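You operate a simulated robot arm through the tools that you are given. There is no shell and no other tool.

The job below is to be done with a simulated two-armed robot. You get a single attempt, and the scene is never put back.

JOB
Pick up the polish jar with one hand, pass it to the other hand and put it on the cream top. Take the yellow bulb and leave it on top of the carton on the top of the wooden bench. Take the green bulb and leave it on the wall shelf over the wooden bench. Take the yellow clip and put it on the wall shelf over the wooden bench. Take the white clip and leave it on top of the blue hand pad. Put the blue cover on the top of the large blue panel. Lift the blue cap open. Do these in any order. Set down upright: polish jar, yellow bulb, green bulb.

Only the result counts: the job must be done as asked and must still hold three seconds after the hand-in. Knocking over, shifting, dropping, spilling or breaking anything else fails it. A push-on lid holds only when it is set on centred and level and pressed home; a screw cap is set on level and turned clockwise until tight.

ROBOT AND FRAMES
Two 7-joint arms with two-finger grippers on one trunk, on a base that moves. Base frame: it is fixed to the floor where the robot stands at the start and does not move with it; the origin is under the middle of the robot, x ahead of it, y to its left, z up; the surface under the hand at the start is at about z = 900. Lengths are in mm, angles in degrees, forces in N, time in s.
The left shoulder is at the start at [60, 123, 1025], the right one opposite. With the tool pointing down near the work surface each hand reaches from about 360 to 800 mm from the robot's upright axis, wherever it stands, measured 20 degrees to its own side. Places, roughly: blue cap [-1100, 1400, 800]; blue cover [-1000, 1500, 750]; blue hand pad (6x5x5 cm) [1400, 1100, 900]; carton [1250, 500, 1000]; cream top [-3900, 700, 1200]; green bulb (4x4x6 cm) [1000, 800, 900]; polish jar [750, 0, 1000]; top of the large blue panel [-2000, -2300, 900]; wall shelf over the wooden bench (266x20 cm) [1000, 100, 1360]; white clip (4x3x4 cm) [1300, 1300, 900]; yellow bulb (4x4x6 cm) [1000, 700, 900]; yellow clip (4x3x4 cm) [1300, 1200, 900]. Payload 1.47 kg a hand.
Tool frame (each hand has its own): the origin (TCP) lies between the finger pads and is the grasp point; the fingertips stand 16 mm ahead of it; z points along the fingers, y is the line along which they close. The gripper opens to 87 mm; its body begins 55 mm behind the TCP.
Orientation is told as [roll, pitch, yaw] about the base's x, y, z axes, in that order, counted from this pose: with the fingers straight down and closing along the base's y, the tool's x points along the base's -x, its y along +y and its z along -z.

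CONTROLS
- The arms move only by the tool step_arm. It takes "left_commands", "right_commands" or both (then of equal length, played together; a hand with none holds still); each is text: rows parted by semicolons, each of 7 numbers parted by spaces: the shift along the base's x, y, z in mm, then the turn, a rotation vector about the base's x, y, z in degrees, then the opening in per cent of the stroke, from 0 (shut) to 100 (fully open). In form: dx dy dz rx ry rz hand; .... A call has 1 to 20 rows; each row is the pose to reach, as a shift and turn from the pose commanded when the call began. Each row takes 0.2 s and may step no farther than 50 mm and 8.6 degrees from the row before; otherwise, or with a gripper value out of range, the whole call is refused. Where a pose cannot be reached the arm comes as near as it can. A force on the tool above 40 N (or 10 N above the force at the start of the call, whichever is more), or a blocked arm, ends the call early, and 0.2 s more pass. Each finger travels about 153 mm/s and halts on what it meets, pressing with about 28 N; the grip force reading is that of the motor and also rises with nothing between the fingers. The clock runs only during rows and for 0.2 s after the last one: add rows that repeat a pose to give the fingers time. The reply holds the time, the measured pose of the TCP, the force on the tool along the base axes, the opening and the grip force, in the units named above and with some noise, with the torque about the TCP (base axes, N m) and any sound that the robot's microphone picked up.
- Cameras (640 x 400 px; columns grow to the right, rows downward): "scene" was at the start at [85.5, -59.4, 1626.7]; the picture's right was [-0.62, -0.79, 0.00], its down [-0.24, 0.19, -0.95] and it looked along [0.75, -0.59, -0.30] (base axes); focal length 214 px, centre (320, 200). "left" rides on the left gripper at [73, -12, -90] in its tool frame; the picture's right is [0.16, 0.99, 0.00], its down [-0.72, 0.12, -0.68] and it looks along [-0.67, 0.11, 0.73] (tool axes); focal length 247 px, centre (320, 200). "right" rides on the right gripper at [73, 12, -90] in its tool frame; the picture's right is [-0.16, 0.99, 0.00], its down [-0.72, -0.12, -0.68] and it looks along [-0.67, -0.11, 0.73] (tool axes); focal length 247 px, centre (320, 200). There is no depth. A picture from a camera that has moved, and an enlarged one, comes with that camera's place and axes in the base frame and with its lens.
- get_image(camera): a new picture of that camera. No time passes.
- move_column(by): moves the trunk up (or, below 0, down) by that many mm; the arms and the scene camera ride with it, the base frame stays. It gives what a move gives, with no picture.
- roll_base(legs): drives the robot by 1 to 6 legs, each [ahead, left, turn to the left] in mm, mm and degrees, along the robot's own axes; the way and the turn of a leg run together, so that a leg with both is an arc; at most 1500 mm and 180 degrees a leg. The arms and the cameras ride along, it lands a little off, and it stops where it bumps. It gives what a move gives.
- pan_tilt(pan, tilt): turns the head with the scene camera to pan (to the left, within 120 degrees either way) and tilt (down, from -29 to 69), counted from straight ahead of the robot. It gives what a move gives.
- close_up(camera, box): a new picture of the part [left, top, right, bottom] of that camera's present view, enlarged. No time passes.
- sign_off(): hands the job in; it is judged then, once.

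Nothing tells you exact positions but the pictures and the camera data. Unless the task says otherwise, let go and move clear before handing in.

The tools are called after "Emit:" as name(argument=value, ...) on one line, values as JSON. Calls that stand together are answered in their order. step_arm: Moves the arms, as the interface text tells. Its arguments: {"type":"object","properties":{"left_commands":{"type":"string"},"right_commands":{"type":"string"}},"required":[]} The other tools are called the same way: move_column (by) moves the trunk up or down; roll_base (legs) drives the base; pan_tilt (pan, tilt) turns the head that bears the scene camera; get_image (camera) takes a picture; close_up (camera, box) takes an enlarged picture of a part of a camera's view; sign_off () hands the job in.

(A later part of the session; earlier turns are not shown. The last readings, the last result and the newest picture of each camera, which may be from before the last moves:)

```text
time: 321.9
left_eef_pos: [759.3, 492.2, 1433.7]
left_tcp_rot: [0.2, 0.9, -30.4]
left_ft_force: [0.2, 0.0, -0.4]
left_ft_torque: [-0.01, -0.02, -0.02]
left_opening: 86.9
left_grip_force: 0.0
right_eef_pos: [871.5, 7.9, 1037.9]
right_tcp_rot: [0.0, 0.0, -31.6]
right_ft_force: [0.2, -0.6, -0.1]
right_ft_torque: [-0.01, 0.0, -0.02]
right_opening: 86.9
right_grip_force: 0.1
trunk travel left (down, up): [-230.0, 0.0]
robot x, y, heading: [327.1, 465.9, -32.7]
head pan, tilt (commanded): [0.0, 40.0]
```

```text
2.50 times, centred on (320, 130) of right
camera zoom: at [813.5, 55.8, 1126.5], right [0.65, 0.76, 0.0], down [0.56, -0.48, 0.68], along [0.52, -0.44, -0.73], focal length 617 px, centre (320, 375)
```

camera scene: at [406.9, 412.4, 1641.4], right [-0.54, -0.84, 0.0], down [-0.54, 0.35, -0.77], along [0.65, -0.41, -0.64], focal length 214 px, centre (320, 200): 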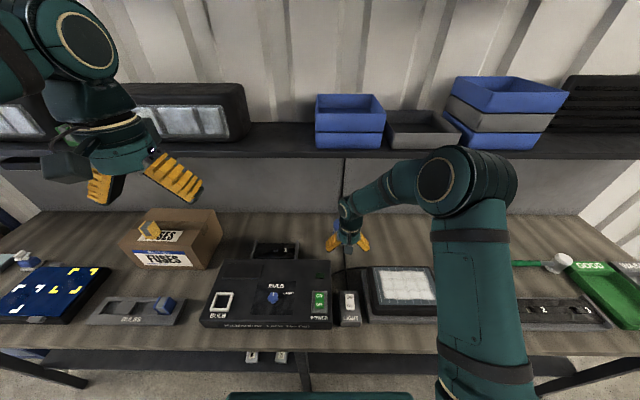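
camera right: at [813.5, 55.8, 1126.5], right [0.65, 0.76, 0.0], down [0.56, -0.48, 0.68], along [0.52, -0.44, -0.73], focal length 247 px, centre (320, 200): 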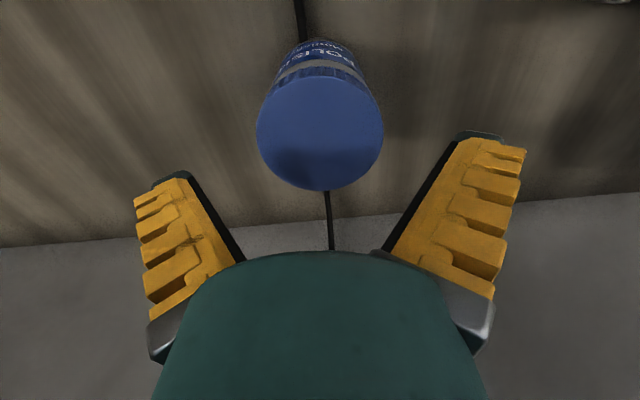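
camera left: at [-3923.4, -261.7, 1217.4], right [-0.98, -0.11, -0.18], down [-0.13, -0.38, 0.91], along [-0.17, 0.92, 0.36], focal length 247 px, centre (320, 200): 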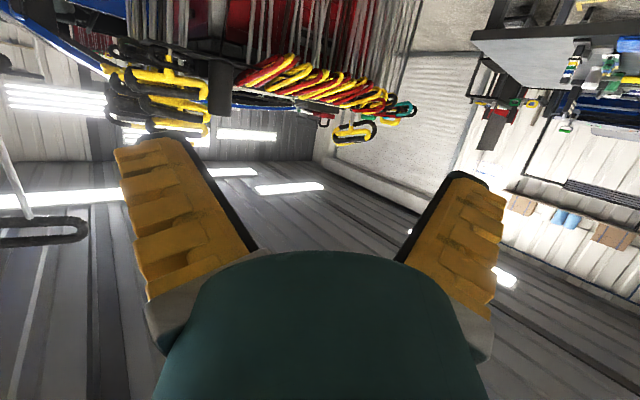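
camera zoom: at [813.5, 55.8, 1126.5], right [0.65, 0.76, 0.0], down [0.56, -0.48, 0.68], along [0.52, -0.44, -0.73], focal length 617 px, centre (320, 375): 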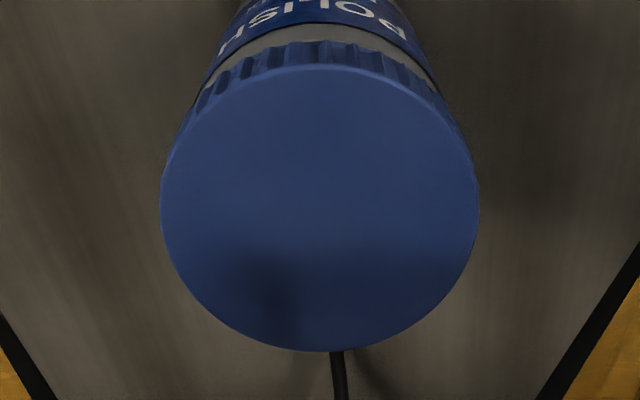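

The lid is about 72 mm across with its top near z≈998, centred a few mm behind the hand axis. I'll correct and lower over it.

Emit:
step_arm(right_commands="-4.6 4 -10 0 0 0 100; -4.6 4 -25 0 0 0 100; -4.6 4 -38 0 0 0 100; -4.6 4 -38 0 0 0 100")

Emit:
get_image(camera="right")

Emit:
close_up(camera="scene", box=[310, 195, 374, 250])

```text
time: 322.9
left_eef_pos: [760.1, 491.9, 1432.6]
left_tcp_rot: [0.2, 1.0, -30.3]
left_ft_force: [-0.2, 0.9, -0.4]
left_ft_torque: [0.0, 0.0, 0.01]
left_opening: 86.9
left_grip_force: 0.0
right_eef_pos: [865.4, 11.7, 998.5]
right_tcp_rot: [0.0, 0.0, -31.6]
right_ft_force: [-0.6, 0.1, -0.1]
right_ft_torque: [0.0, 0.02, 0.0]
right_opening: 86.9
right_grip_force: 0.1
trunk travel left (down, up): [-230.0, 0.0]
robot x, y, heading: [325.7, 462.7, -32.5]
head pan, tilt (commanded): [0.0, 40.0]
```

```text
taken
camera right: at [807.4, 60.4, 1086.9], right [0.65, 0.76, 0.0], down [0.56, -0.48, 0.68], along [0.52, -0.44, -0.73], focal length 247 px, centre (320, 200)
```

right: 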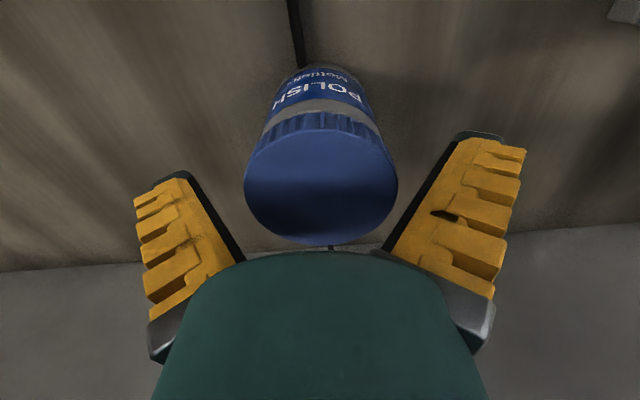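

```text
7.27 times, centred on (342, 222) of scene
camera zoom: at [408.1, 412.0, 1641.3], right [-0.54, -0.84, 0.0], down [-0.54, 0.35, -0.77], along [0.65, -0.41, -0.64], focal length 1560 px, centre (160, 36)
```

zoom: 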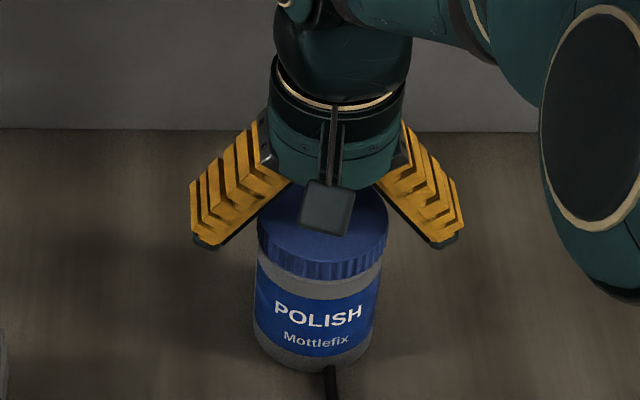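

Emit:
step_arm(right_commands="0 0 -8 0 0 0 100; 0 0 -16 0 0 0 100; 0 0 -18 0 0 0 100; 0 0 -18 0 0 0 92; 0 0 -18 0 0 0 85; 0 0 -18 0 0 0 75; 0 0 -18 0 0 0 65; 0 0 -18 0 0 0 65")

Emit:
get_image(camera="right")

Emit:
close_up(camera="scene", box=[310, 195, 374, 250])

```text
time: 324.6
left_eef_pos: [758.1, 491.0, 1433.5]
left_tcp_rot: [0.2, 1.1, -30.5]
left_ft_force: [-0.5, -0.8, 0.1]
left_ft_torque: [0.01, 0.04, -0.02]
left_opening: 87.0
left_grip_force: 0.0
right_eef_pos: [865.4, 13.3, 979.8]
right_tcp_rot: [0.1, -0.1, -31.6]
right_ft_force: [-1.2, 0.1, -0.5]
right_ft_torque: [0.02, 0.08, 0.05]
right_opening: 78.3
right_grip_force: 27.9
trunk travel left (down, up): [-230.0, 0.0]
robot x, y, heading: [326.0, 463.6, -32.6]
head pan, tilt (commanded): [0.0, 40.0]
```

```text
taken
camera right: at [808.8, 60.6, 1068.4], right [0.65, 0.76, 0.0], down [0.56, -0.48, 0.68], along [0.52, -0.44, -0.73], focal length 247 px, centre (320, 200)
```

right: 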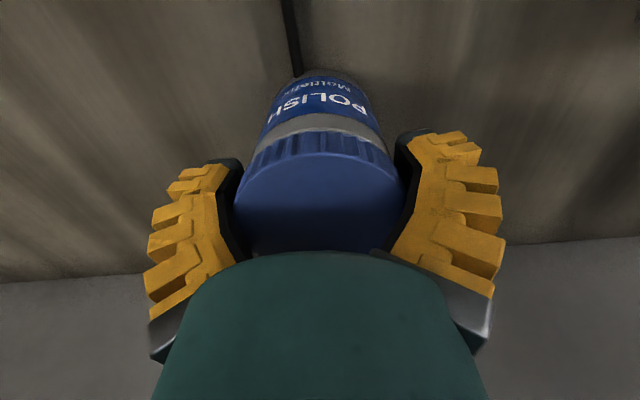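

```text
7.27 times, centred on (342, 222) of scene
camera zoom: at [408.4, 411.7, 1641.2], right [-0.54, -0.84, 0.0], down [-0.54, 0.35, -0.77], along [0.65, -0.41, -0.64], focal length 1560 px, centre (160, 36)
```

zoom: 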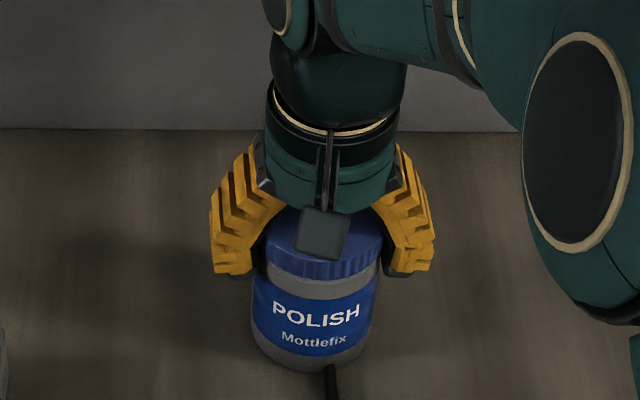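

Lid gripped. Lifting slightly, then I'll draw the jar out from under the shelf.

Emit:
step_arm(right_commands="0 0 6 0 0 0 60; 0 0 14 0 0 0 60; 0 0 25 0 0 0 60; 0 0 40 0 0 0 60; 0 0 40 0 0 0 60")

Emit:
close_up(camera="scene", box=[310, 185, 374, 250])

Emit:
get_image(camera="right")

```text
time: 325.9
left_eef_pos: [760.2, 493.2, 1432.7]
left_tcp_rot: [0.2, 1.0, -30.5]
left_ft_force: [-0.4, 0.2, -0.5]
left_ft_torque: [-0.02, 0.02, 0.02]
left_opening: 87.0
left_grip_force: 0.0
right_eef_pos: [864.8, 11.7, 1019.2]
right_tcp_rot: [0.0, 0.0, -31.6]
right_ft_force: [0.0, 0.6, -4.1]
right_ft_torque: [0.02, 0.03, -0.01]
right_opening: 76.2
right_grip_force: 26.9
trunk travel left (down, up): [-230.0, 0.0]
robot x, y, heading: [329.5, 465.3, -32.5]
head pan, tilt (commanded): [0.0, 40.0]
```

```text
6.15 times, centred on (342, 218) of scene
camera zoom: at [408.9, 411.4, 1641.2], right [-0.54, -0.84, 0.0], down [-0.54, 0.35, -0.77], along [0.65, -0.41, -0.64], focal length 1320 px, centre (185, 92)
```

zoom: 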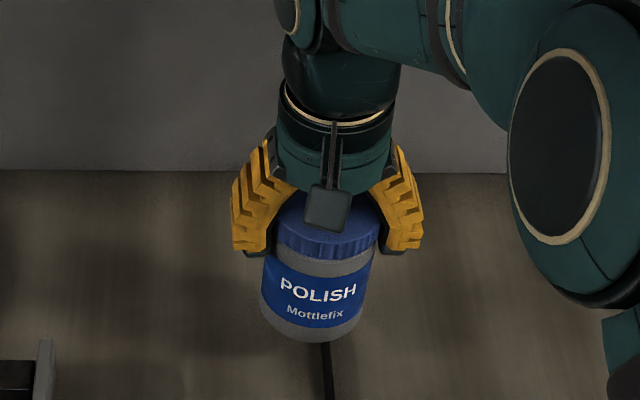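

```text
taken
camera right: at [809.5, 59.4, 1107.9], right [0.65, 0.76, 0.0], down [0.56, -0.48, 0.68], along [0.52, -0.44, -0.73], focal length 247 px, centre (320, 200)
```

right: 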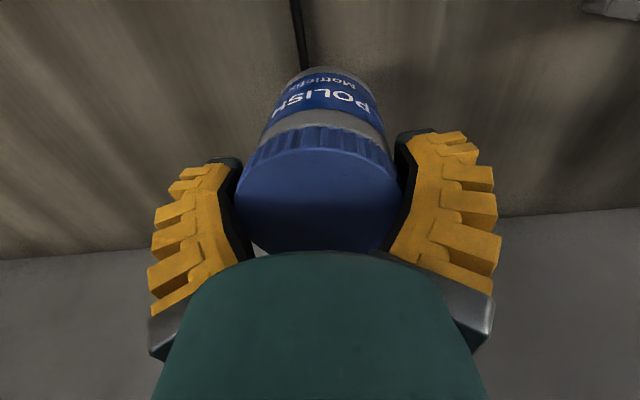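

Emit:
step_arm(right_commands="0 0 20 0 0 0 60; 0 0 36 0 0 0 60; -30 18 38 0 0 0 60; -60 37 40 0 0 0 60; -90 55 44 0 0 0 60; -115 70 60 0 0 0 60; -135 83 90 0 0 0 60; -150 92 125 0 0 0 60; -160 98 165 0 0 0 60; -160 98 165 0 0 0 60")

Emit:
get_image(camera="scene")

Emit:
get_image(camera="right")

```text
time: 328.1
left_eef_pos: [760.0, 492.2, 1432.5]
left_tcp_rot: [0.1, 1.0, -30.5]
left_ft_force: [0.3, -0.1, 0.1]
left_ft_torque: [0.02, 0.03, 0.02]
left_opening: 87.0
left_grip_force: 0.0
right_eef_pos: [704.4, 108.0, 1183.6]
right_tcp_rot: [-0.1, -0.1, -31.7]
right_ft_force: [0.0, -0.1, -3.9]
right_ft_torque: [0.03, 0.02, 0.02]
right_opening: 75.4
right_grip_force: 28.3
trunk travel left (down, up): [-230.0, 0.0]
robot x, y, heading: [326.0, 463.8, -32.7]
head pan, tilt (commanded): [0.0, 40.0]
```

```text
taken
camera scene: at [409.5, 411.2, 1641.1], right [-0.54, -0.84, 0.0], down [-0.54, 0.35, -0.77], along [0.65, -0.41, -0.64], focal length 214 px, centre (320, 200)
```

scene: 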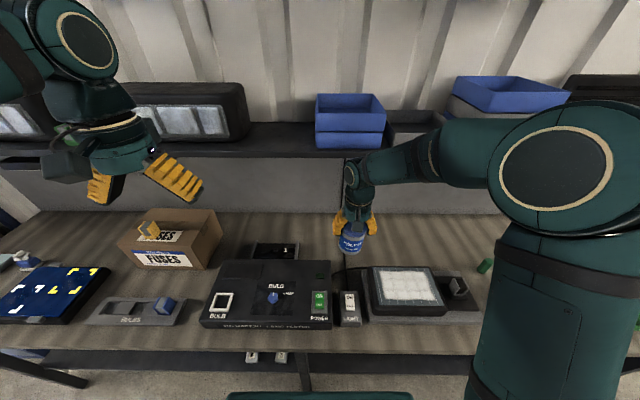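

```text
taken
camera right: at [647.6, 156.2, 1272.2], right [0.65, 0.76, 0.0], down [0.56, -0.48, 0.68], along [0.52, -0.44, -0.73], focal length 247 px, centre (320, 200)
```

right: 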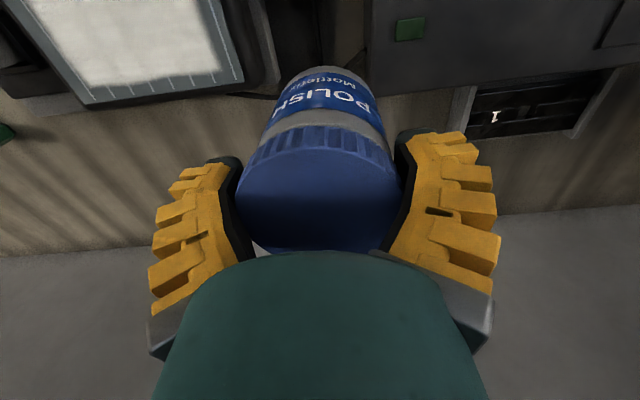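

The jar is held well. I'll back away from the bench for a mid-air handover in free space.

Emit:
roll_base(legs=[[-450, 0, 0]])

Emit:
step_arm(right_commands="20 12 15 0 0 0 60; 40 25 30 0 0 0 60; 60 37 45 0 0 0 60; 79 49 60 0 0 0 60; 99 62 75 0 0 0 60; 118 74 90 0 0 0 60; 118 74 90 0 0 0 60")

Emit:
get_image(camera="scene")

```text
time: 330.8
left_eef_pos: [378.6, 734.3, 1431.8]
left_tcp_rot: [0.2, 1.0, -30.9]
left_ft_force: [-0.4, 0.0, -0.2]
left_ft_torque: [0.01, -0.02, 0.01]
left_opening: 87.2
left_grip_force: 0.2
right_eef_pos: [317.7, 350.7, 1183.2]
right_tcp_rot: [0.0, -0.1, -32.3]
right_ft_force: [0.2, -0.4, -4.8]
right_ft_torque: [0.01, 0.0, 0.01]
right_opening: 74.9
right_grip_force: 27.6
trunk travel left (down, up): [-230.0, 0.0]
robot x, y, heading: [-56.7, 707.6, -33.0]
head pan, tilt (commanded): [0.0, 40.0]
```

```text
time: 332.4
left_eef_pos: [376.4, 733.4, 1433.6]
left_tcp_rot: [0.2, 1.0, -31.0]
left_ft_force: [0.2, -0.7, 0.5]
left_ft_torque: [0.0, 0.0, -0.01]
left_opening: 87.0
left_grip_force: 0.1
right_eef_pos: [435.9, 424.0, 1273.8]
right_tcp_rot: [0.0, 0.1, -32.1]
right_ft_force: [0.6, -0.4, -5.1]
right_ft_torque: [-0.01, 0.03, 0.02]
right_opening: 74.7
right_grip_force: 28.2
trunk travel left (down, up): [-230.0, 0.0]
robot x, y, heading: [-55.2, 712.9, -33.1]
head pan, tilt (commanded): [0.0, 40.0]
```

```text
taken
camera scene: at [25.1, 657.1, 1641.3], right [-0.55, -0.84, 0.0], down [-0.54, 0.35, -0.77], along [0.64, -0.42, -0.64], focal length 214 px, centre (320, 200)
```

scene: 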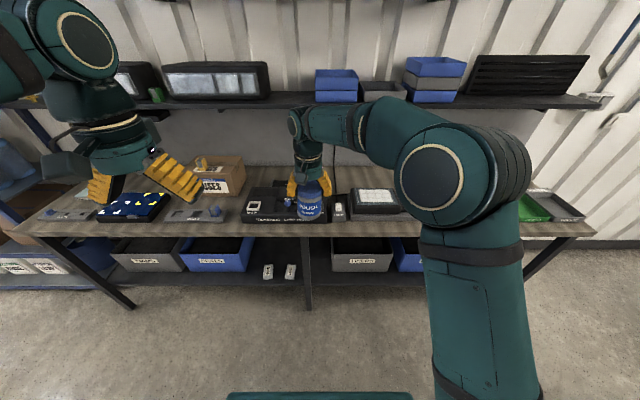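

Emit:
get_image(camera="right")

Emit:
close_up(camera="scene", box=[270, 140, 350, 225])

```text
taken
camera right: at [379.0, 473.1, 1363.3], right [0.66, 0.75, 0.0], down [0.55, -0.48, 0.68], along [0.51, -0.45, -0.73], focal length 247 px, centre (320, 200)
```

right: 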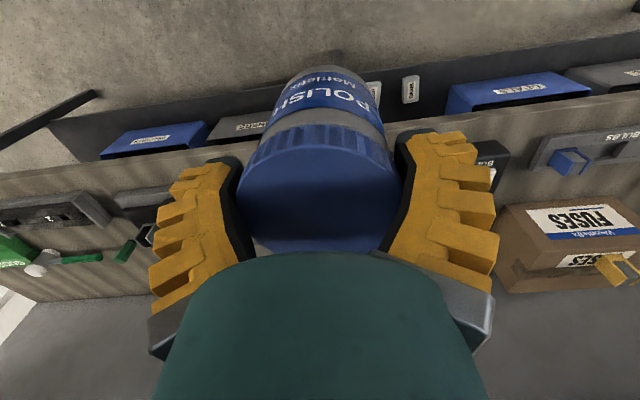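

```text
4.71 times, centred on (310, 182) of scene
camera zoom: at [25.1, 657.1, 1641.3], right [-0.55, -0.84, 0.0], down [-0.54, 0.35, -0.77], along [0.64, -0.42, -0.64], focal length 1009 px, centre (367, 282)
```

zoom: 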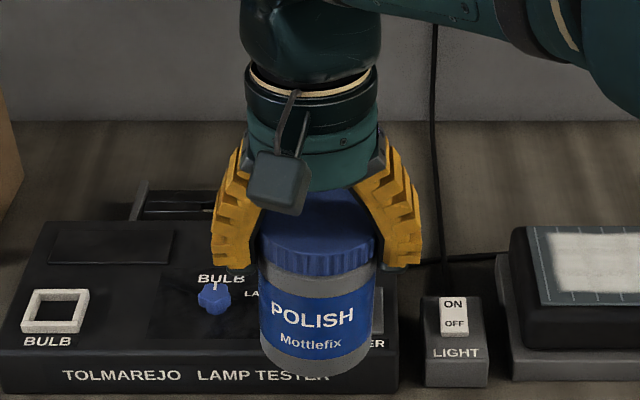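

The jar is held in free space at chest height. I'll extend it a bit further ahead, then bring the left hand around with a 75° pitch to take the jar body from behind.

Emit:
step_arm(right_commands="24 -15 7 0 0 0 60; 47 -31 13 0 0 0 60; 71 -46 20 0 0 0 60; 94 -61 26 0 0 0 60; 94 -61 26 0 0 0 60")

Emit:
step_arm(left_commands="16 -26 -19 -4.34 -7.23 0 100; 33 -52 -38 -8.69 -14.47 0 100; 49 -77 -57 -13.03 -21.7 0 100; 66 -103 -75 -17.38 -28.93 0 100; 82 -129 -94 -21.72 -36.17 0 100; 98 -155 -113 -26.07 -43.4 0 100; 115 -180 -132 -30.41 -50.63 0 100; 131 -206 -151 -34.76 -57.87 0 100; 147 -232 -170 -39.1 -65.1 0 100; 147 -232 -170 -39.1 -65.1 0 100")

Emit:
get_image(camera="left")

Emit:
get_image(camera="scene")

```text
time: 333.6
left_eef_pos: [376.9, 733.7, 1433.6]
left_tcp_rot: [0.2, 1.0, -31.1]
left_ft_force: [0.2, 0.2, -0.3]
left_ft_torque: [0.0, 0.0, 0.0]
left_opening: 86.8
left_grip_force: 0.0
right_eef_pos: [529.5, 365.2, 1299.5]
right_tcp_rot: [-0.1, 0.1, -32.1]
right_ft_force: [-0.3, -0.6, -3.7]
right_ft_torque: [0.02, 0.03, 0.02]
right_opening: 74.7
right_grip_force: 28.1
right hand out of reach, approached as far as the arm can: row 4
trunk travel left (down, up): [-230.0, 0.0]
robot x, y, heading: [-53.9, 714.5, -33.1]
head pan, tilt (commanded): [0.0, 40.0]
```

```text
time: 335.8
left_eef_pos: [525.7, 500.5, 1265.4]
left_tcp_rot: [-0.2, -75.0, -30.6]
left_ft_force: [0.7, 0.1, -0.2]
left_ft_torque: [-0.01, -0.02, -0.01]
left_opening: 86.8
left_grip_force: 0.0
right_eef_pos: [527.8, 365.4, 1300.0]
right_tcp_rot: [0.0, -0.2, -32.2]
right_ft_force: [-0.5, 0.7, -4.4]
right_ft_torque: [-0.03, 0.01, 0.01]
right_opening: 74.2
right_grip_force: 27.5
trunk travel left (down, up): [-230.0, 0.0]
robot x, y, heading: [-57.0, 712.7, -33.2]
head pan, tilt (commanded): [0.0, 40.0]
```

```text
taken
camera left: at [428.7, 543.9, 1218.2], right [0.47, 0.87, -0.15], down [-0.34, 0.34, 0.87], along [0.81, -0.36, 0.46], focal length 247 px, centre (320, 200)
```

left: 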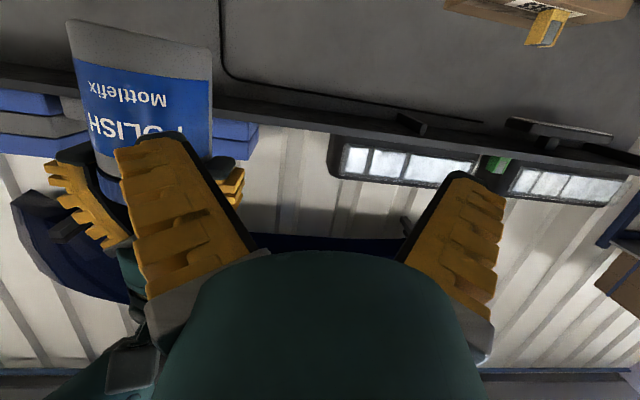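

```text
taken
camera scene: at [24.1, 658.6, 1641.4], right [-0.55, -0.84, 0.0], down [-0.54, 0.35, -0.77], along [0.64, -0.42, -0.64], focal length 214 px, centre (320, 200)
```

scene: 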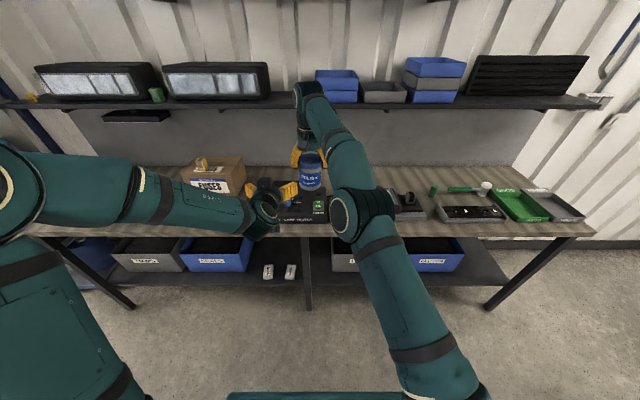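

Both hands are in position; the jar is 72 mm ahead of and 115 mm to the right of the left hand. I'll slide the left hand across behind the jar.

Emit:
step_arm(left_commands="-20 -33 0 0 0 0 100; -40 -66 0 0 0 0 100; -59 -98.5 0 0 0 0 100; -59 -98.5 0 0 0 0 100")

Emit:
get_image(camera="left")

Emit:
get_image(camera="right")

Emit:
close_up(camera="scene", box=[240, 120, 380, 250])

```text
time: 336.8
left_eef_pos: [463.0, 400.8, 1262.2]
left_tcp_rot: [0.1, -75.0, -30.7]
left_ft_force: [0.4, -0.7, 0.2]
left_ft_torque: [-0.03, 0.0, 0.0]
left_opening: 87.0
left_grip_force: 0.0
right_eef_pos: [527.9, 365.6, 1300.2]
right_tcp_rot: [0.0, 0.0, -32.1]
right_ft_force: [0.4, 0.3, -3.8]
right_ft_torque: [-0.01, 0.03, -0.01]
right_opening: 74.3
right_grip_force: 27.9
trunk travel left (down, up): [-230.0, 0.0]
robot x, y, heading: [-56.7, 710.8, -33.2]
head pan, tilt (commanded): [0.0, 40.0]
```

```text
taken
camera left: at [368.1, 445.1, 1216.4], right [0.47, 0.87, -0.15], down [-0.34, 0.34, 0.88], along [0.81, -0.36, 0.46], focal length 247 px, centre (320, 200)
```

left: 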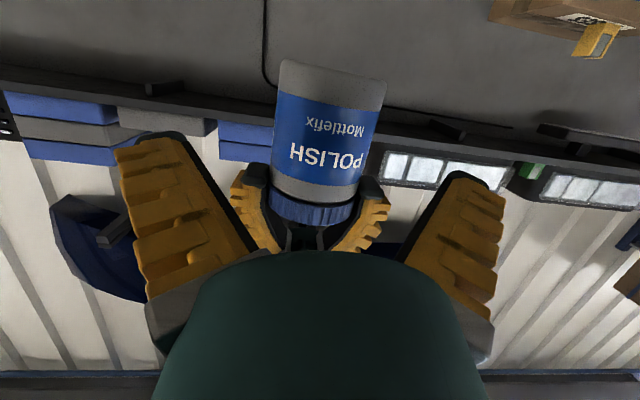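

```text
taken
camera right: at [471.9, 414.6, 1388.7], right [0.66, 0.75, 0.0], down [0.55, -0.48, 0.68], along [0.51, -0.45, -0.73], focal length 247 px, centre (320, 200)
```

right: 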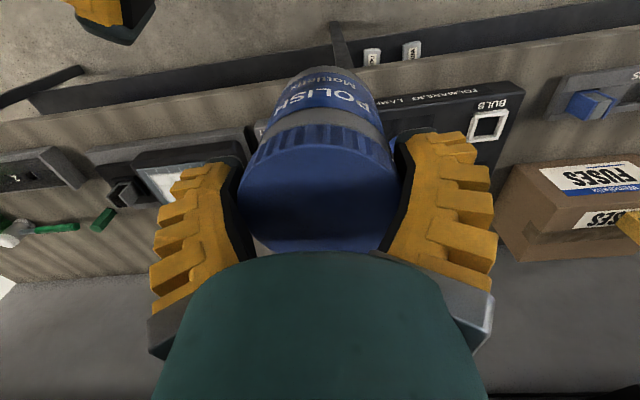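

```text
3.08 times, centred on (310, 185) of scene
camera zoom: at [25.9, 658.6, 1641.3], right [-0.55, -0.84, 0.0], down [-0.54, 0.35, -0.77], along [0.64, -0.42, -0.64], focal length 660 px, centre (351, 246)
```

zoom: 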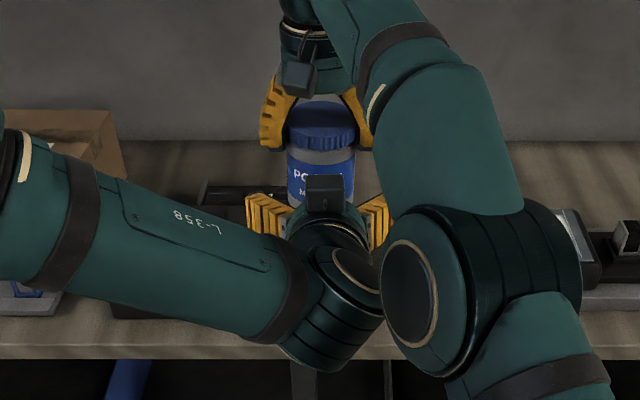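

Emit:
close_up(camera="left", box=[220, 40, 420, 240])

```text
2.00 times, centred on (320, 140) of left
camera zoom: at [368.1, 445.1, 1216.4], right [0.47, 0.87, -0.15], down [-0.34, 0.34, 0.88], along [0.81, -0.36, 0.46], focal length 494 px, centre (320, 320)
```

zoom: 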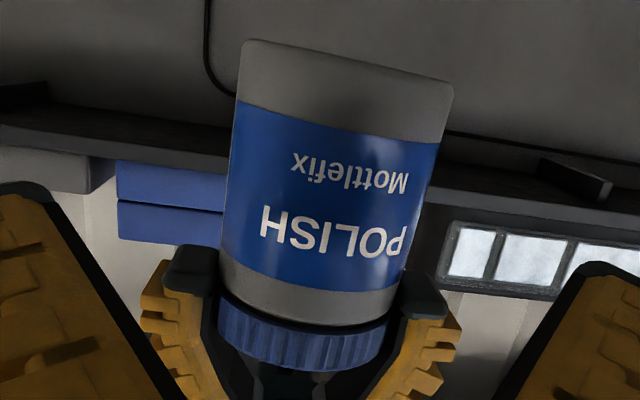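

The jar is nearly centred between the left fingers. I'll correct 4 mm and advance around the body.

Emit:
step_arm(left_commands="1.9 3.2 0 0 0 0 100; 14 -4 0 0 0 0 100; 28 -12 0 0 0 0 100; 41 -20 0 0 0 0 100; 51 -26 0 0 0 0 100; 51 -26 0 0 0 0 100")

Emit:
close_up(camera="left", box=[160, 0, 480, 300])

Emit:
close_up(camera="scene", box=[240, 120, 380, 250])

```text
time: 338.2
left_eef_pos: [515.4, 376.4, 1262.4]
left_tcp_rot: [0.1, -75.0, -31.0]
left_ft_force: [-0.5, 0.1, 0.1]
left_ft_torque: [-0.01, 0.0, 0.01]
left_opening: 87.0
left_grip_force: 0.0
right_eef_pos: [529.1, 366.3, 1300.8]
right_tcp_rot: [0.0, 0.0, -32.2]
right_ft_force: [-0.3, 0.7, -4.9]
right_ft_torque: [0.0, 0.05, -0.02]
right_opening: 74.3
right_grip_force: 28.3
trunk travel left (down, up): [-230.0, 0.0]
robot x, y, heading: [-58.6, 712.5, -32.8]
head pan, tilt (commanded): [0.0, 40.0]
```

```text
1.33 times, centred on (320, 150) of left
camera zoom: at [419.7, 420.2, 1216.2], right [0.47, 0.87, -0.15], down [-0.34, 0.34, 0.88], along [0.81, -0.36, 0.46], focal length 329 px, centre (320, 267)
```

zoom: 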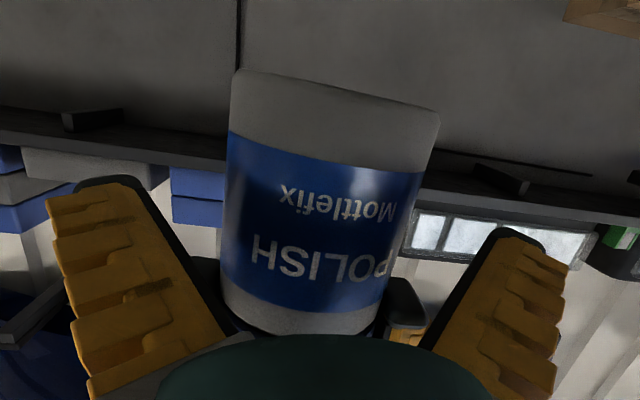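

```text
3.08 times, centred on (310, 185) of scene
camera zoom: at [25.7, 657.7, 1641.3], right [-0.55, -0.84, 0.0], down [-0.54, 0.35, -0.77], along [0.64, -0.42, -0.64], focal length 660 px, centre (351, 246)
```

zoom: 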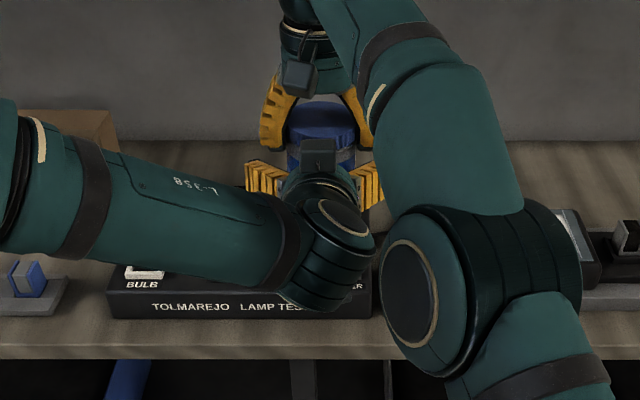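

Emit:
step_arm(left_commands="4.5 -2.7 0 0 0 0 100; 9 -5.3 0 0 0 0 100; 9 -5.3 0 0 0 0 100; 9 -5.3 0 0 0 0 93; 9 -5.3 0 0 0 0 86; 9 -5.3 0 0 0 0 78; 9 -5.3 0 0 0 0 68; 9 -5.3 0 0 0 0 60; 9 -5.3 0 0 0 0 60")

Emit:
close_up(camera="left", box=[160, 0, 480, 300])

Emit:
get_image(camera="right")

```text
time: 340.2
left_eef_pos: [523.5, 370.5, 1262.6]
left_tcp_rot: [0.1, -74.8, -31.2]
left_ft_force: [-13.1, -4.4, 1.4]
left_ft_torque: [0.2, -0.46, -0.11]
left_opening: 61.3
left_grip_force: 27.9
right_eef_pos: [529.0, 365.1, 1300.2]
right_tcp_rot: [0.1, 0.1, -32.1]
right_ft_force: [12.1, 4.0, -3.1]
right_ft_torque: [-0.03, -0.01, 0.02]
right_opening: 73.5
right_grip_force: 28.3
trunk travel left (down, up): [-230.0, 0.0]
robot x, y, heading: [-55.5, 715.0, -32.7]
head pan, tilt (commanded): [0.0, 40.0]
```

```text
1.33 times, centred on (320, 150) of left
camera zoom: at [427.9, 414.9, 1216.1], right [0.47, 0.87, -0.15], down [-0.34, 0.34, 0.88], along [0.81, -0.36, 0.46], focal length 329 px, centre (320, 267)
```

zoom: 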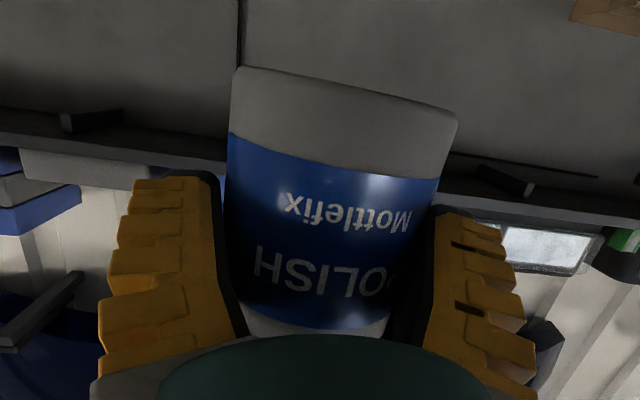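

```text
taken
camera right: at [472.1, 414.0, 1388.4], right [0.66, 0.75, 0.0], down [0.55, -0.48, 0.68], along [0.51, -0.45, -0.73], focal length 247 px, centre (320, 200)
```

right: 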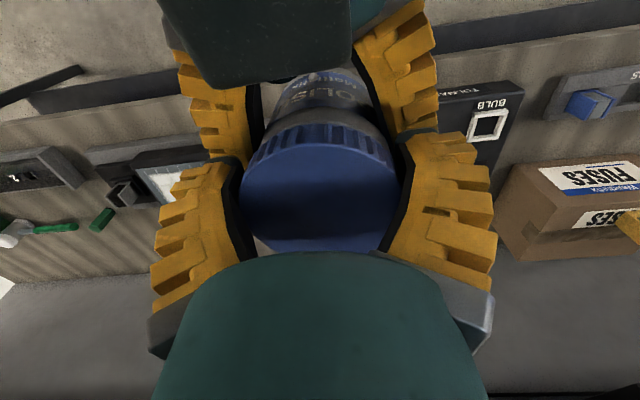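

The left hand has the jar body. Now I'll open the right hand and lift it straight up off the lid.

Emit:
step_arm(right_commands="0 0 0 0 0 0 88; 0 0 0 0 0 0 95; 0 0 0 0 0 0 100; 0 0 0 0 0 0 100")

Emit:
close_up(camera="left", box=[160, 0, 480, 300])

Emit:
get_image(camera="right")

```text
time: 341.2
left_eef_pos: [525.9, 371.5, 1263.0]
left_tcp_rot: [0.1, -74.9, -30.8]
left_ft_force: [0.5, 0.0, 0.0]
left_ft_torque: [0.04, 0.03, 0.02]
left_opening: 60.0
left_grip_force: 28.2
right_eef_pos: [529.0, 365.0, 1299.4]
right_tcp_rot: [0.1, 0.1, -32.2]
right_ft_force: [-0.5, -0.1, 0.6]
right_ft_torque: [-0.05, -0.02, 0.01]
right_opening: 87.2
right_grip_force: 0.0
trunk travel left (down, up): [-230.0, 0.0]
robot x, y, heading: [-54.1, 713.5, -33.1]
head pan, tilt (commanded): [0.0, 40.0]
```

```text
1.33 times, centred on (320, 150) of left
camera zoom: at [429.3, 415.6, 1216.1], right [0.47, 0.87, -0.15], down [-0.34, 0.34, 0.88], along [0.81, -0.36, 0.46], focal length 329 px, centre (320, 267)
```

zoom: 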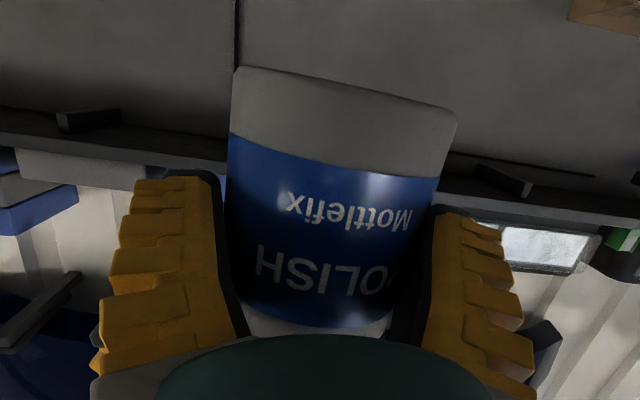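

```text
taken
camera right: at [471.8, 413.5, 1388.6], right [0.66, 0.75, 0.0], down [0.55, -0.48, 0.68], along [0.51, -0.45, -0.73], focal length 247 px, centre (320, 200)
```

right: 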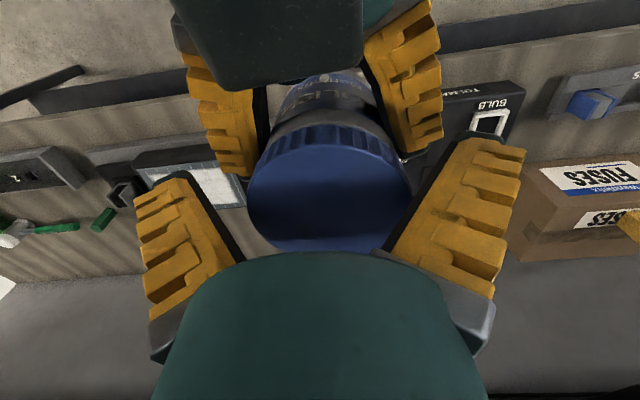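

Emit:
step_arm(right_commands="0 0 6 0 0 0 100; 0 0 14 0 0 0 100; 0 0 14 0 0 0 100")

Emit:
get_image(camera="right")

```text
time: 342.0
left_eef_pos: [525.1, 371.3, 1262.8]
left_tcp_rot: [0.1, -74.9, -30.9]
left_ft_force: [-1.0, -0.6, -0.2]
left_ft_torque: [0.04, 0.04, 0.0]
left_opening: 59.8
left_grip_force: 28.0
right_eef_pos: [525.9, 363.8, 1305.8]
right_tcp_rot: [0.0, 0.0, -32.1]
right_ft_force: [0.5, 0.2, 0.5]
right_ft_torque: [0.01, -0.01, 0.0]
right_opening: 86.6
right_grip_force: 0.1
right hand out of reach, approached as far as the arm can: row 1, 2, 3
trunk travel left (down, up): [-230.0, 0.0]
robot x, y, heading: [-57.3, 710.5, -33.0]
head pan, tilt (commanded): [0.0, 40.0]
```

```text
taken
camera right: at [469.2, 412.7, 1394.6], right [0.66, 0.75, 0.0], down [0.55, -0.48, 0.68], along [0.51, -0.45, -0.73], focal length 247 px, centre (320, 200)
```

right: 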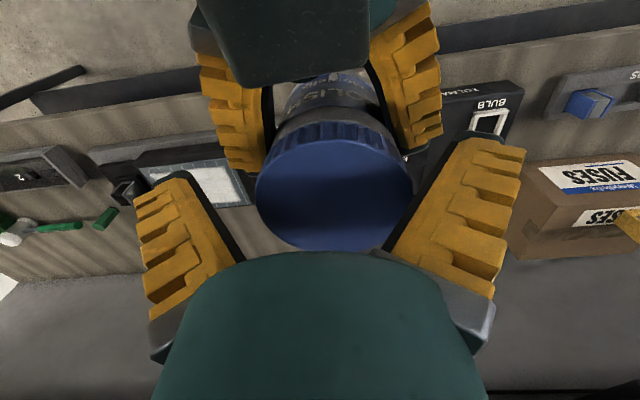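

The right arm is at its upward reach limit, so I'll first recentre it on the lid, then bring both hands back together 60 mm before lifting the right hand off.

Emit:
step_arm(left_commands="0 0 0 0 0 0 60; 0 0 0 0 0 0 60; -10 6.5 0 0 0 0 60; -20 13 0 0 0 0 60; -30 19.6 0 0 0 0 60; -40 26 0 0 0 0 60; -50 32.7 0 0 0 0 60; -50 32.7 0 0 0 0 60", right_commands="2.7 4.2 0 0 0 0 100; 2.7 4.2 0 0 0 0 100; -7.3 10.7 0 0 0 0 100; -17.3 17.2 0 0 0 0 100; -27.3 23.8 0 0 0 0 100; -37.3 30.2 0 0 0 0 100; -47.3 36.9 0 0 0 0 100; -47.3 36.9 0 0 0 0 100")

Emit:
get_image(camera="right")

Emit:
close_up(camera="left", box=[160, 0, 480, 300])

```text
time: 343.8
left_eef_pos: [474.1, 403.6, 1262.7]
left_tcp_rot: [0.1, -74.9, -30.9]
left_ft_force: [-0.3, 0.4, -0.9]
left_ft_torque: [0.01, 0.08, -0.02]
left_opening: 60.2
left_grip_force: 27.9
right_eef_pos: [480.4, 400.2, 1306.3]
right_tcp_rot: [0.0, 0.0, -32.1]
right_ft_force: [0.5, -0.4, -0.9]
right_ft_torque: [-0.02, 0.01, 0.0]
right_opening: 87.2
right_grip_force: 0.0
trunk travel left (down, up): [-230.0, 0.0]
robot x, y, heading: [-57.5, 714.8, -33.1]
head pan, tilt (commanded): [0.0, 40.0]
```

```text
taken
camera right: at [423.8, 448.7, 1394.7], right [0.66, 0.75, 0.0], down [0.55, -0.48, 0.68], along [0.51, -0.45, -0.73], focal length 247 px, centre (320, 200)
```

right: 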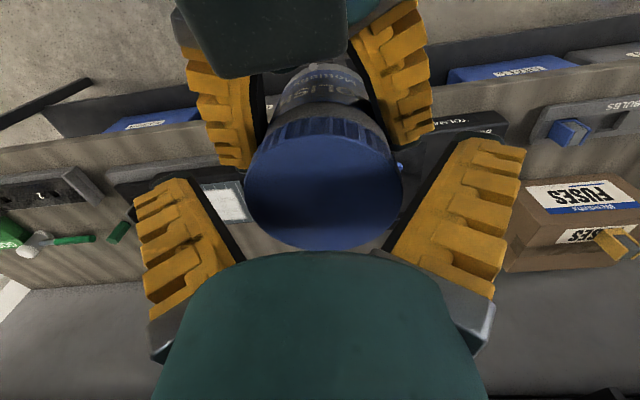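

```text
1.33 times, centred on (320, 150) of left
camera zoom: at [379.1, 449.3, 1215.9], right [0.47, 0.87, -0.15], down [-0.34, 0.34, 0.88], along [0.81, -0.36, 0.46], focal length 329 px, centre (320, 267)
```

zoom: 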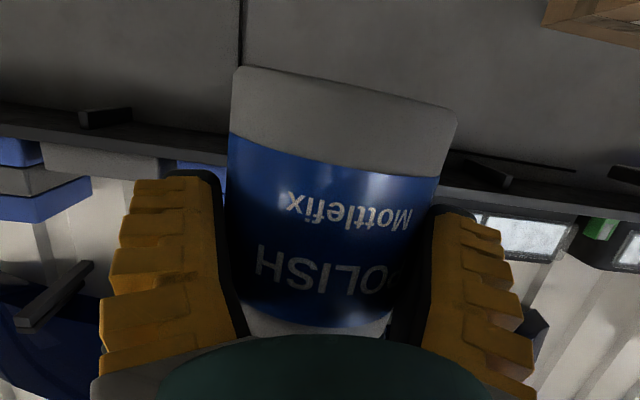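

Emit:
step_arm(right_commands="0 0 10 0 0 0 100; 0 0 20 0 0 0 100; 0 0 30 0 0 0 100; 0 0 40 0 0 0 100; 0 0 50 0 0 0 100; 0 0 60 0 0 0 100; 0 0 70 0 0 0 100; 0 0 70 0 0 0 100")

Emit:
get_image(camera="right")

Emit:
close_up(camera="left", box=[160, 0, 480, 300])

```text
time: 345.6
left_eef_pos: [474.9, 404.9, 1262.4]
left_tcp_rot: [0.1, -74.9, -31.0]
left_ft_force: [0.5, -0.1, 0.2]
left_ft_torque: [0.03, 0.05, -0.02]
left_opening: 59.7
left_grip_force: 27.9
right_eef_pos: [480.2, 402.2, 1375.5]
right_tcp_rot: [0.0, 0.0, -32.2]
right_ft_force: [0.5, -0.8, -0.1]
right_ft_torque: [-0.02, -0.01, 0.01]
right_opening: 86.8
right_grip_force: 0.0
trunk travel left (down, up): [-230.0, 0.0]
robot x, y, heading: [-56.4, 712.8, -33.1]
head pan, tilt (commanded): [0.0, 40.0]
```

```text
taken
camera right: at [422.2, 450.2, 1465.0], right [0.66, 0.75, 0.0], down [0.55, -0.48, 0.68], along [0.51, -0.45, -0.73], focal length 247 px, centre (320, 200)
```

right: 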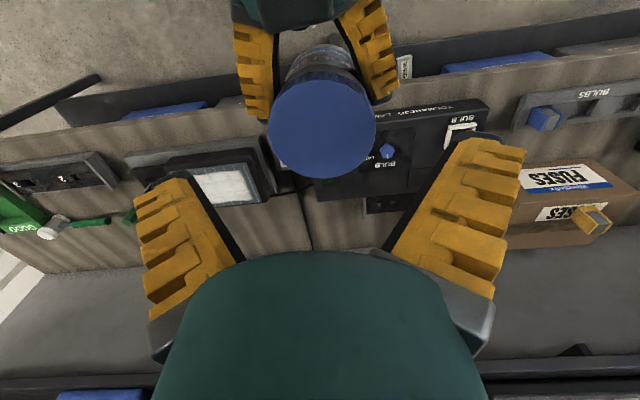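

```text
1.33 times, centred on (320, 150) of left
camera zoom: at [378.7, 449.4, 1216.1], right [0.47, 0.87, -0.15], down [-0.34, 0.34, 0.88], along [0.81, -0.36, 0.46], focal length 329 px, centre (320, 267)
```

zoom: 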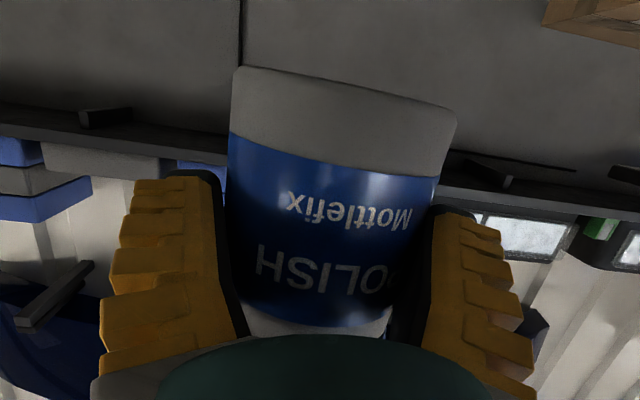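

Handover complete: the left hand now holds the jar. I'll move the right hand clear, then drive towards the chest's drawer side.

Emit:
step_arm(right_commands="-20 -30 10 0 0 0 100; -45 -60 15 0 0 0 100; -85 -70 20 0 0 0 100; -127 -74 25 0 0 0 100; -170 -77 30 0 0 0 100; -212 -80 35 0 0 0 100; -254 -82 40 0 0 0 100; -293 -84 40 0 0 0 100; -293 -84 40 0 0 0 100")

Emit:
get_image(camera="scene")

```text
time: 347.6
left_eef_pos: [475.5, 404.9, 1261.0]
left_tcp_rot: [-0.1, -74.9, -30.7]
left_ft_force: [0.0, -1.0, -0.3]
left_ft_torque: [0.0, 0.06, 0.0]
left_opening: 59.7
left_grip_force: 27.9
right_eef_pos: [188.1, 316.5, 1413.4]
right_tcp_rot: [-0.1, 0.1, -32.1]
right_ft_force: [0.1, -0.8, 0.3]
right_ft_torque: [0.02, 0.04, 0.0]
right_opening: 87.1
right_grip_force: 0.0
trunk travel left (down, up): [-230.0, 0.0]
robot x, y, heading: [-58.0, 712.3, -33.3]
head pan, tilt (commanded): [0.0, 40.0]
```

```text
taken
camera scene: at [27.3, 657.5, 1641.1], right [-0.55, -0.84, 0.0], down [-0.54, 0.35, -0.77], along [0.64, -0.42, -0.64], focal length 214 px, centre (320, 200)
```

scene: 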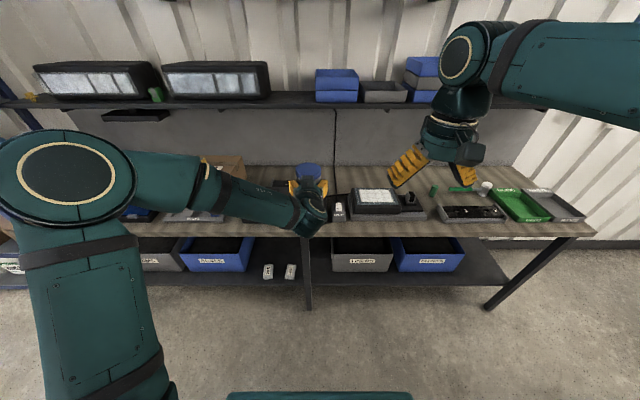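

Emit:
roll_base(legs=[[0, 0, -115.2], [1400, 0, 0]])

Emit:
pan_tilt(pan=-20, tilt=20)

Emit:
get_image(camera="scene")

Emit:
get_image(camera="left")

```text
time: 359.4
left_eef_pos: [-1753.9, -394.9, 1263.1]
left_tcp_rot: [0.1, -74.8, -146.0]
left_ft_force: [0.0, -0.1, -1.2]
left_ft_torque: [0.09, -0.07, 0.02]
left_opening: 58.3
left_grip_force: 27.5
right_eef_pos: [-1714.1, -95.6, 1413.3]
right_tcp_rot: [0.0, 0.0, -147.2]
right_ft_force: [1.4, 0.9, -0.1]
right_ft_torque: [0.0, -0.01, 0.02]
right_opening: 87.0
right_grip_force: 0.1
trunk travel left (down, up): [-230.0, 0.0]
robot x, y, heading: [-1254.1, -41.9, -148.3]
head pan, tilt (commanded): [0.0, 40.0]
```

```text
time: 360.2
left_eef_pos: [-1754.5, -395.1, 1262.8]
left_tcp_rot: [0.1, -74.9, -146.0]
left_ft_force: [0.5, 0.9, -0.3]
left_ft_torque: [0.08, -0.03, -0.01]
left_opening: 57.9
left_grip_force: 28.1
right_eef_pos: [-1712.8, -94.6, 1413.4]
right_tcp_rot: [-0.1, 0.1, -147.3]
right_ft_force: [-0.3, 0.1, 0.6]
right_ft_torque: [0.0, -0.02, 0.0]
right_opening: 86.8
right_grip_force: 0.0
trunk travel left (down, up): [-230.0, 0.0]
robot x, y, heading: [-1256.5, -45.1, -148.2]
head pan, tilt (commanded): [-20.0, 20.0]
```

```text
taken
camera scene: at [-1350.3, -69.4, 1672.6], right [-0.21, 0.98, 0.0], down [0.34, 0.07, -0.94], along [-0.92, -0.19, -0.34], focal length 214 px, centre (320, 200)
```

scene: 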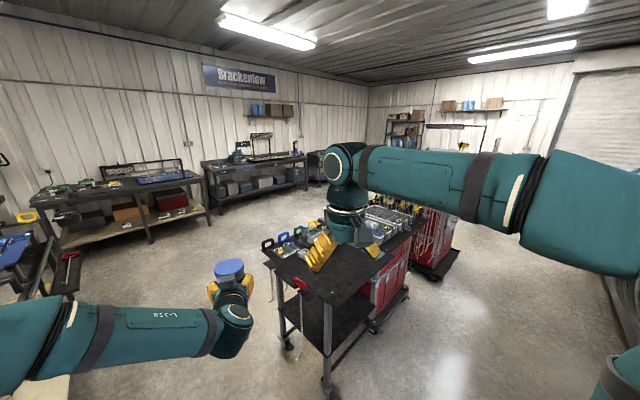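

```text
taken
camera left: at [-1673.6, -325.7, 1216.1], right [0.59, -0.79, -0.15], down [0.45, 0.17, 0.88], along [-0.67, -0.58, 0.46], focal length 247 px, centre (320, 200)
```

left: 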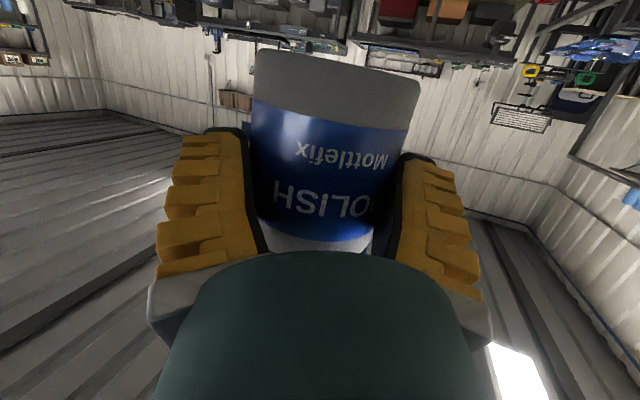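

The left grip is creeping outward slightly: its opening went from 61 to 58 mm. To carry the jar safely I'll bring the right hand back over the lid and hold it with both hands during the drive.

Emit:
step_arm(right_commands="-7 -43 -5 0 0 0 100; -14 -87 -9 0 0 0 100; -21 -130 -14 0 0 0 100; -28 -174 -19 0 0 0 100; -35 -218 -24 0 0 0 100; -42 -261 -28 0 0 0 100; -50 -305 -33 0 0 0 100; -50 -305 -33 0 0 0 100")

Emit:
get_image(camera="right")

Emit:
get_image(camera="left")

```text
time: 362.0
left_eef_pos: [-1754.7, -393.6, 1262.7]
left_tcp_rot: [0.3, -75.0, -146.2]
left_ft_force: [-0.2, 0.6, 0.3]
left_ft_torque: [0.05, -0.07, 0.02]
left_opening: 57.9
left_grip_force: 28.0
right_eef_pos: [-1763.7, -399.7, 1379.4]
right_tcp_rot: [0.1, 0.0, -147.2]
right_ft_force: [1.0, -0.6, -0.2]
right_ft_torque: [-0.03, 0.02, 0.02]
right_opening: 87.2
right_grip_force: 0.0
trunk travel left (down, up): [-230.0, 0.0]
robot x, y, heading: [-1254.1, -42.2, -148.2]
head pan, tilt (commanded): [-20.0, 20.0]
```

```text
taken
camera right: at [-1698.6, -369.1, 1468.3], right [0.4, -0.92, 0.0], down [-0.67, -0.29, 0.68], along [-0.62, -0.27, -0.73], focal length 247 px, centre (320, 200)
```

right: 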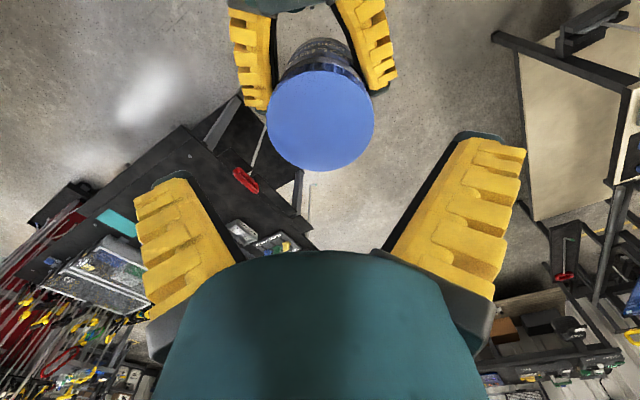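

```text
taken
camera left: at [-1673.3, -323.8, 1216.8], right [0.59, -0.8, -0.15], down [0.45, 0.17, 0.88], along [-0.67, -0.58, 0.46], focal length 247 px, centre (320, 200)
```

left: 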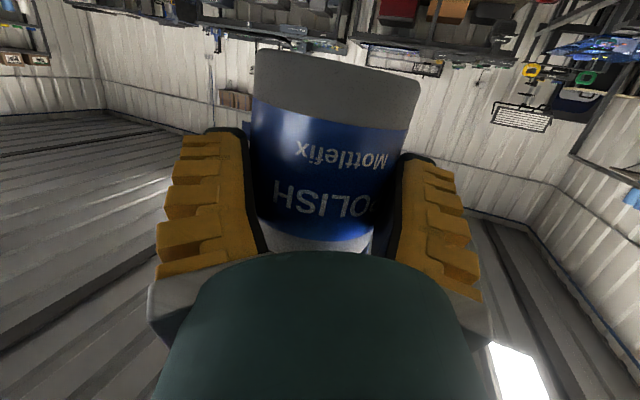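

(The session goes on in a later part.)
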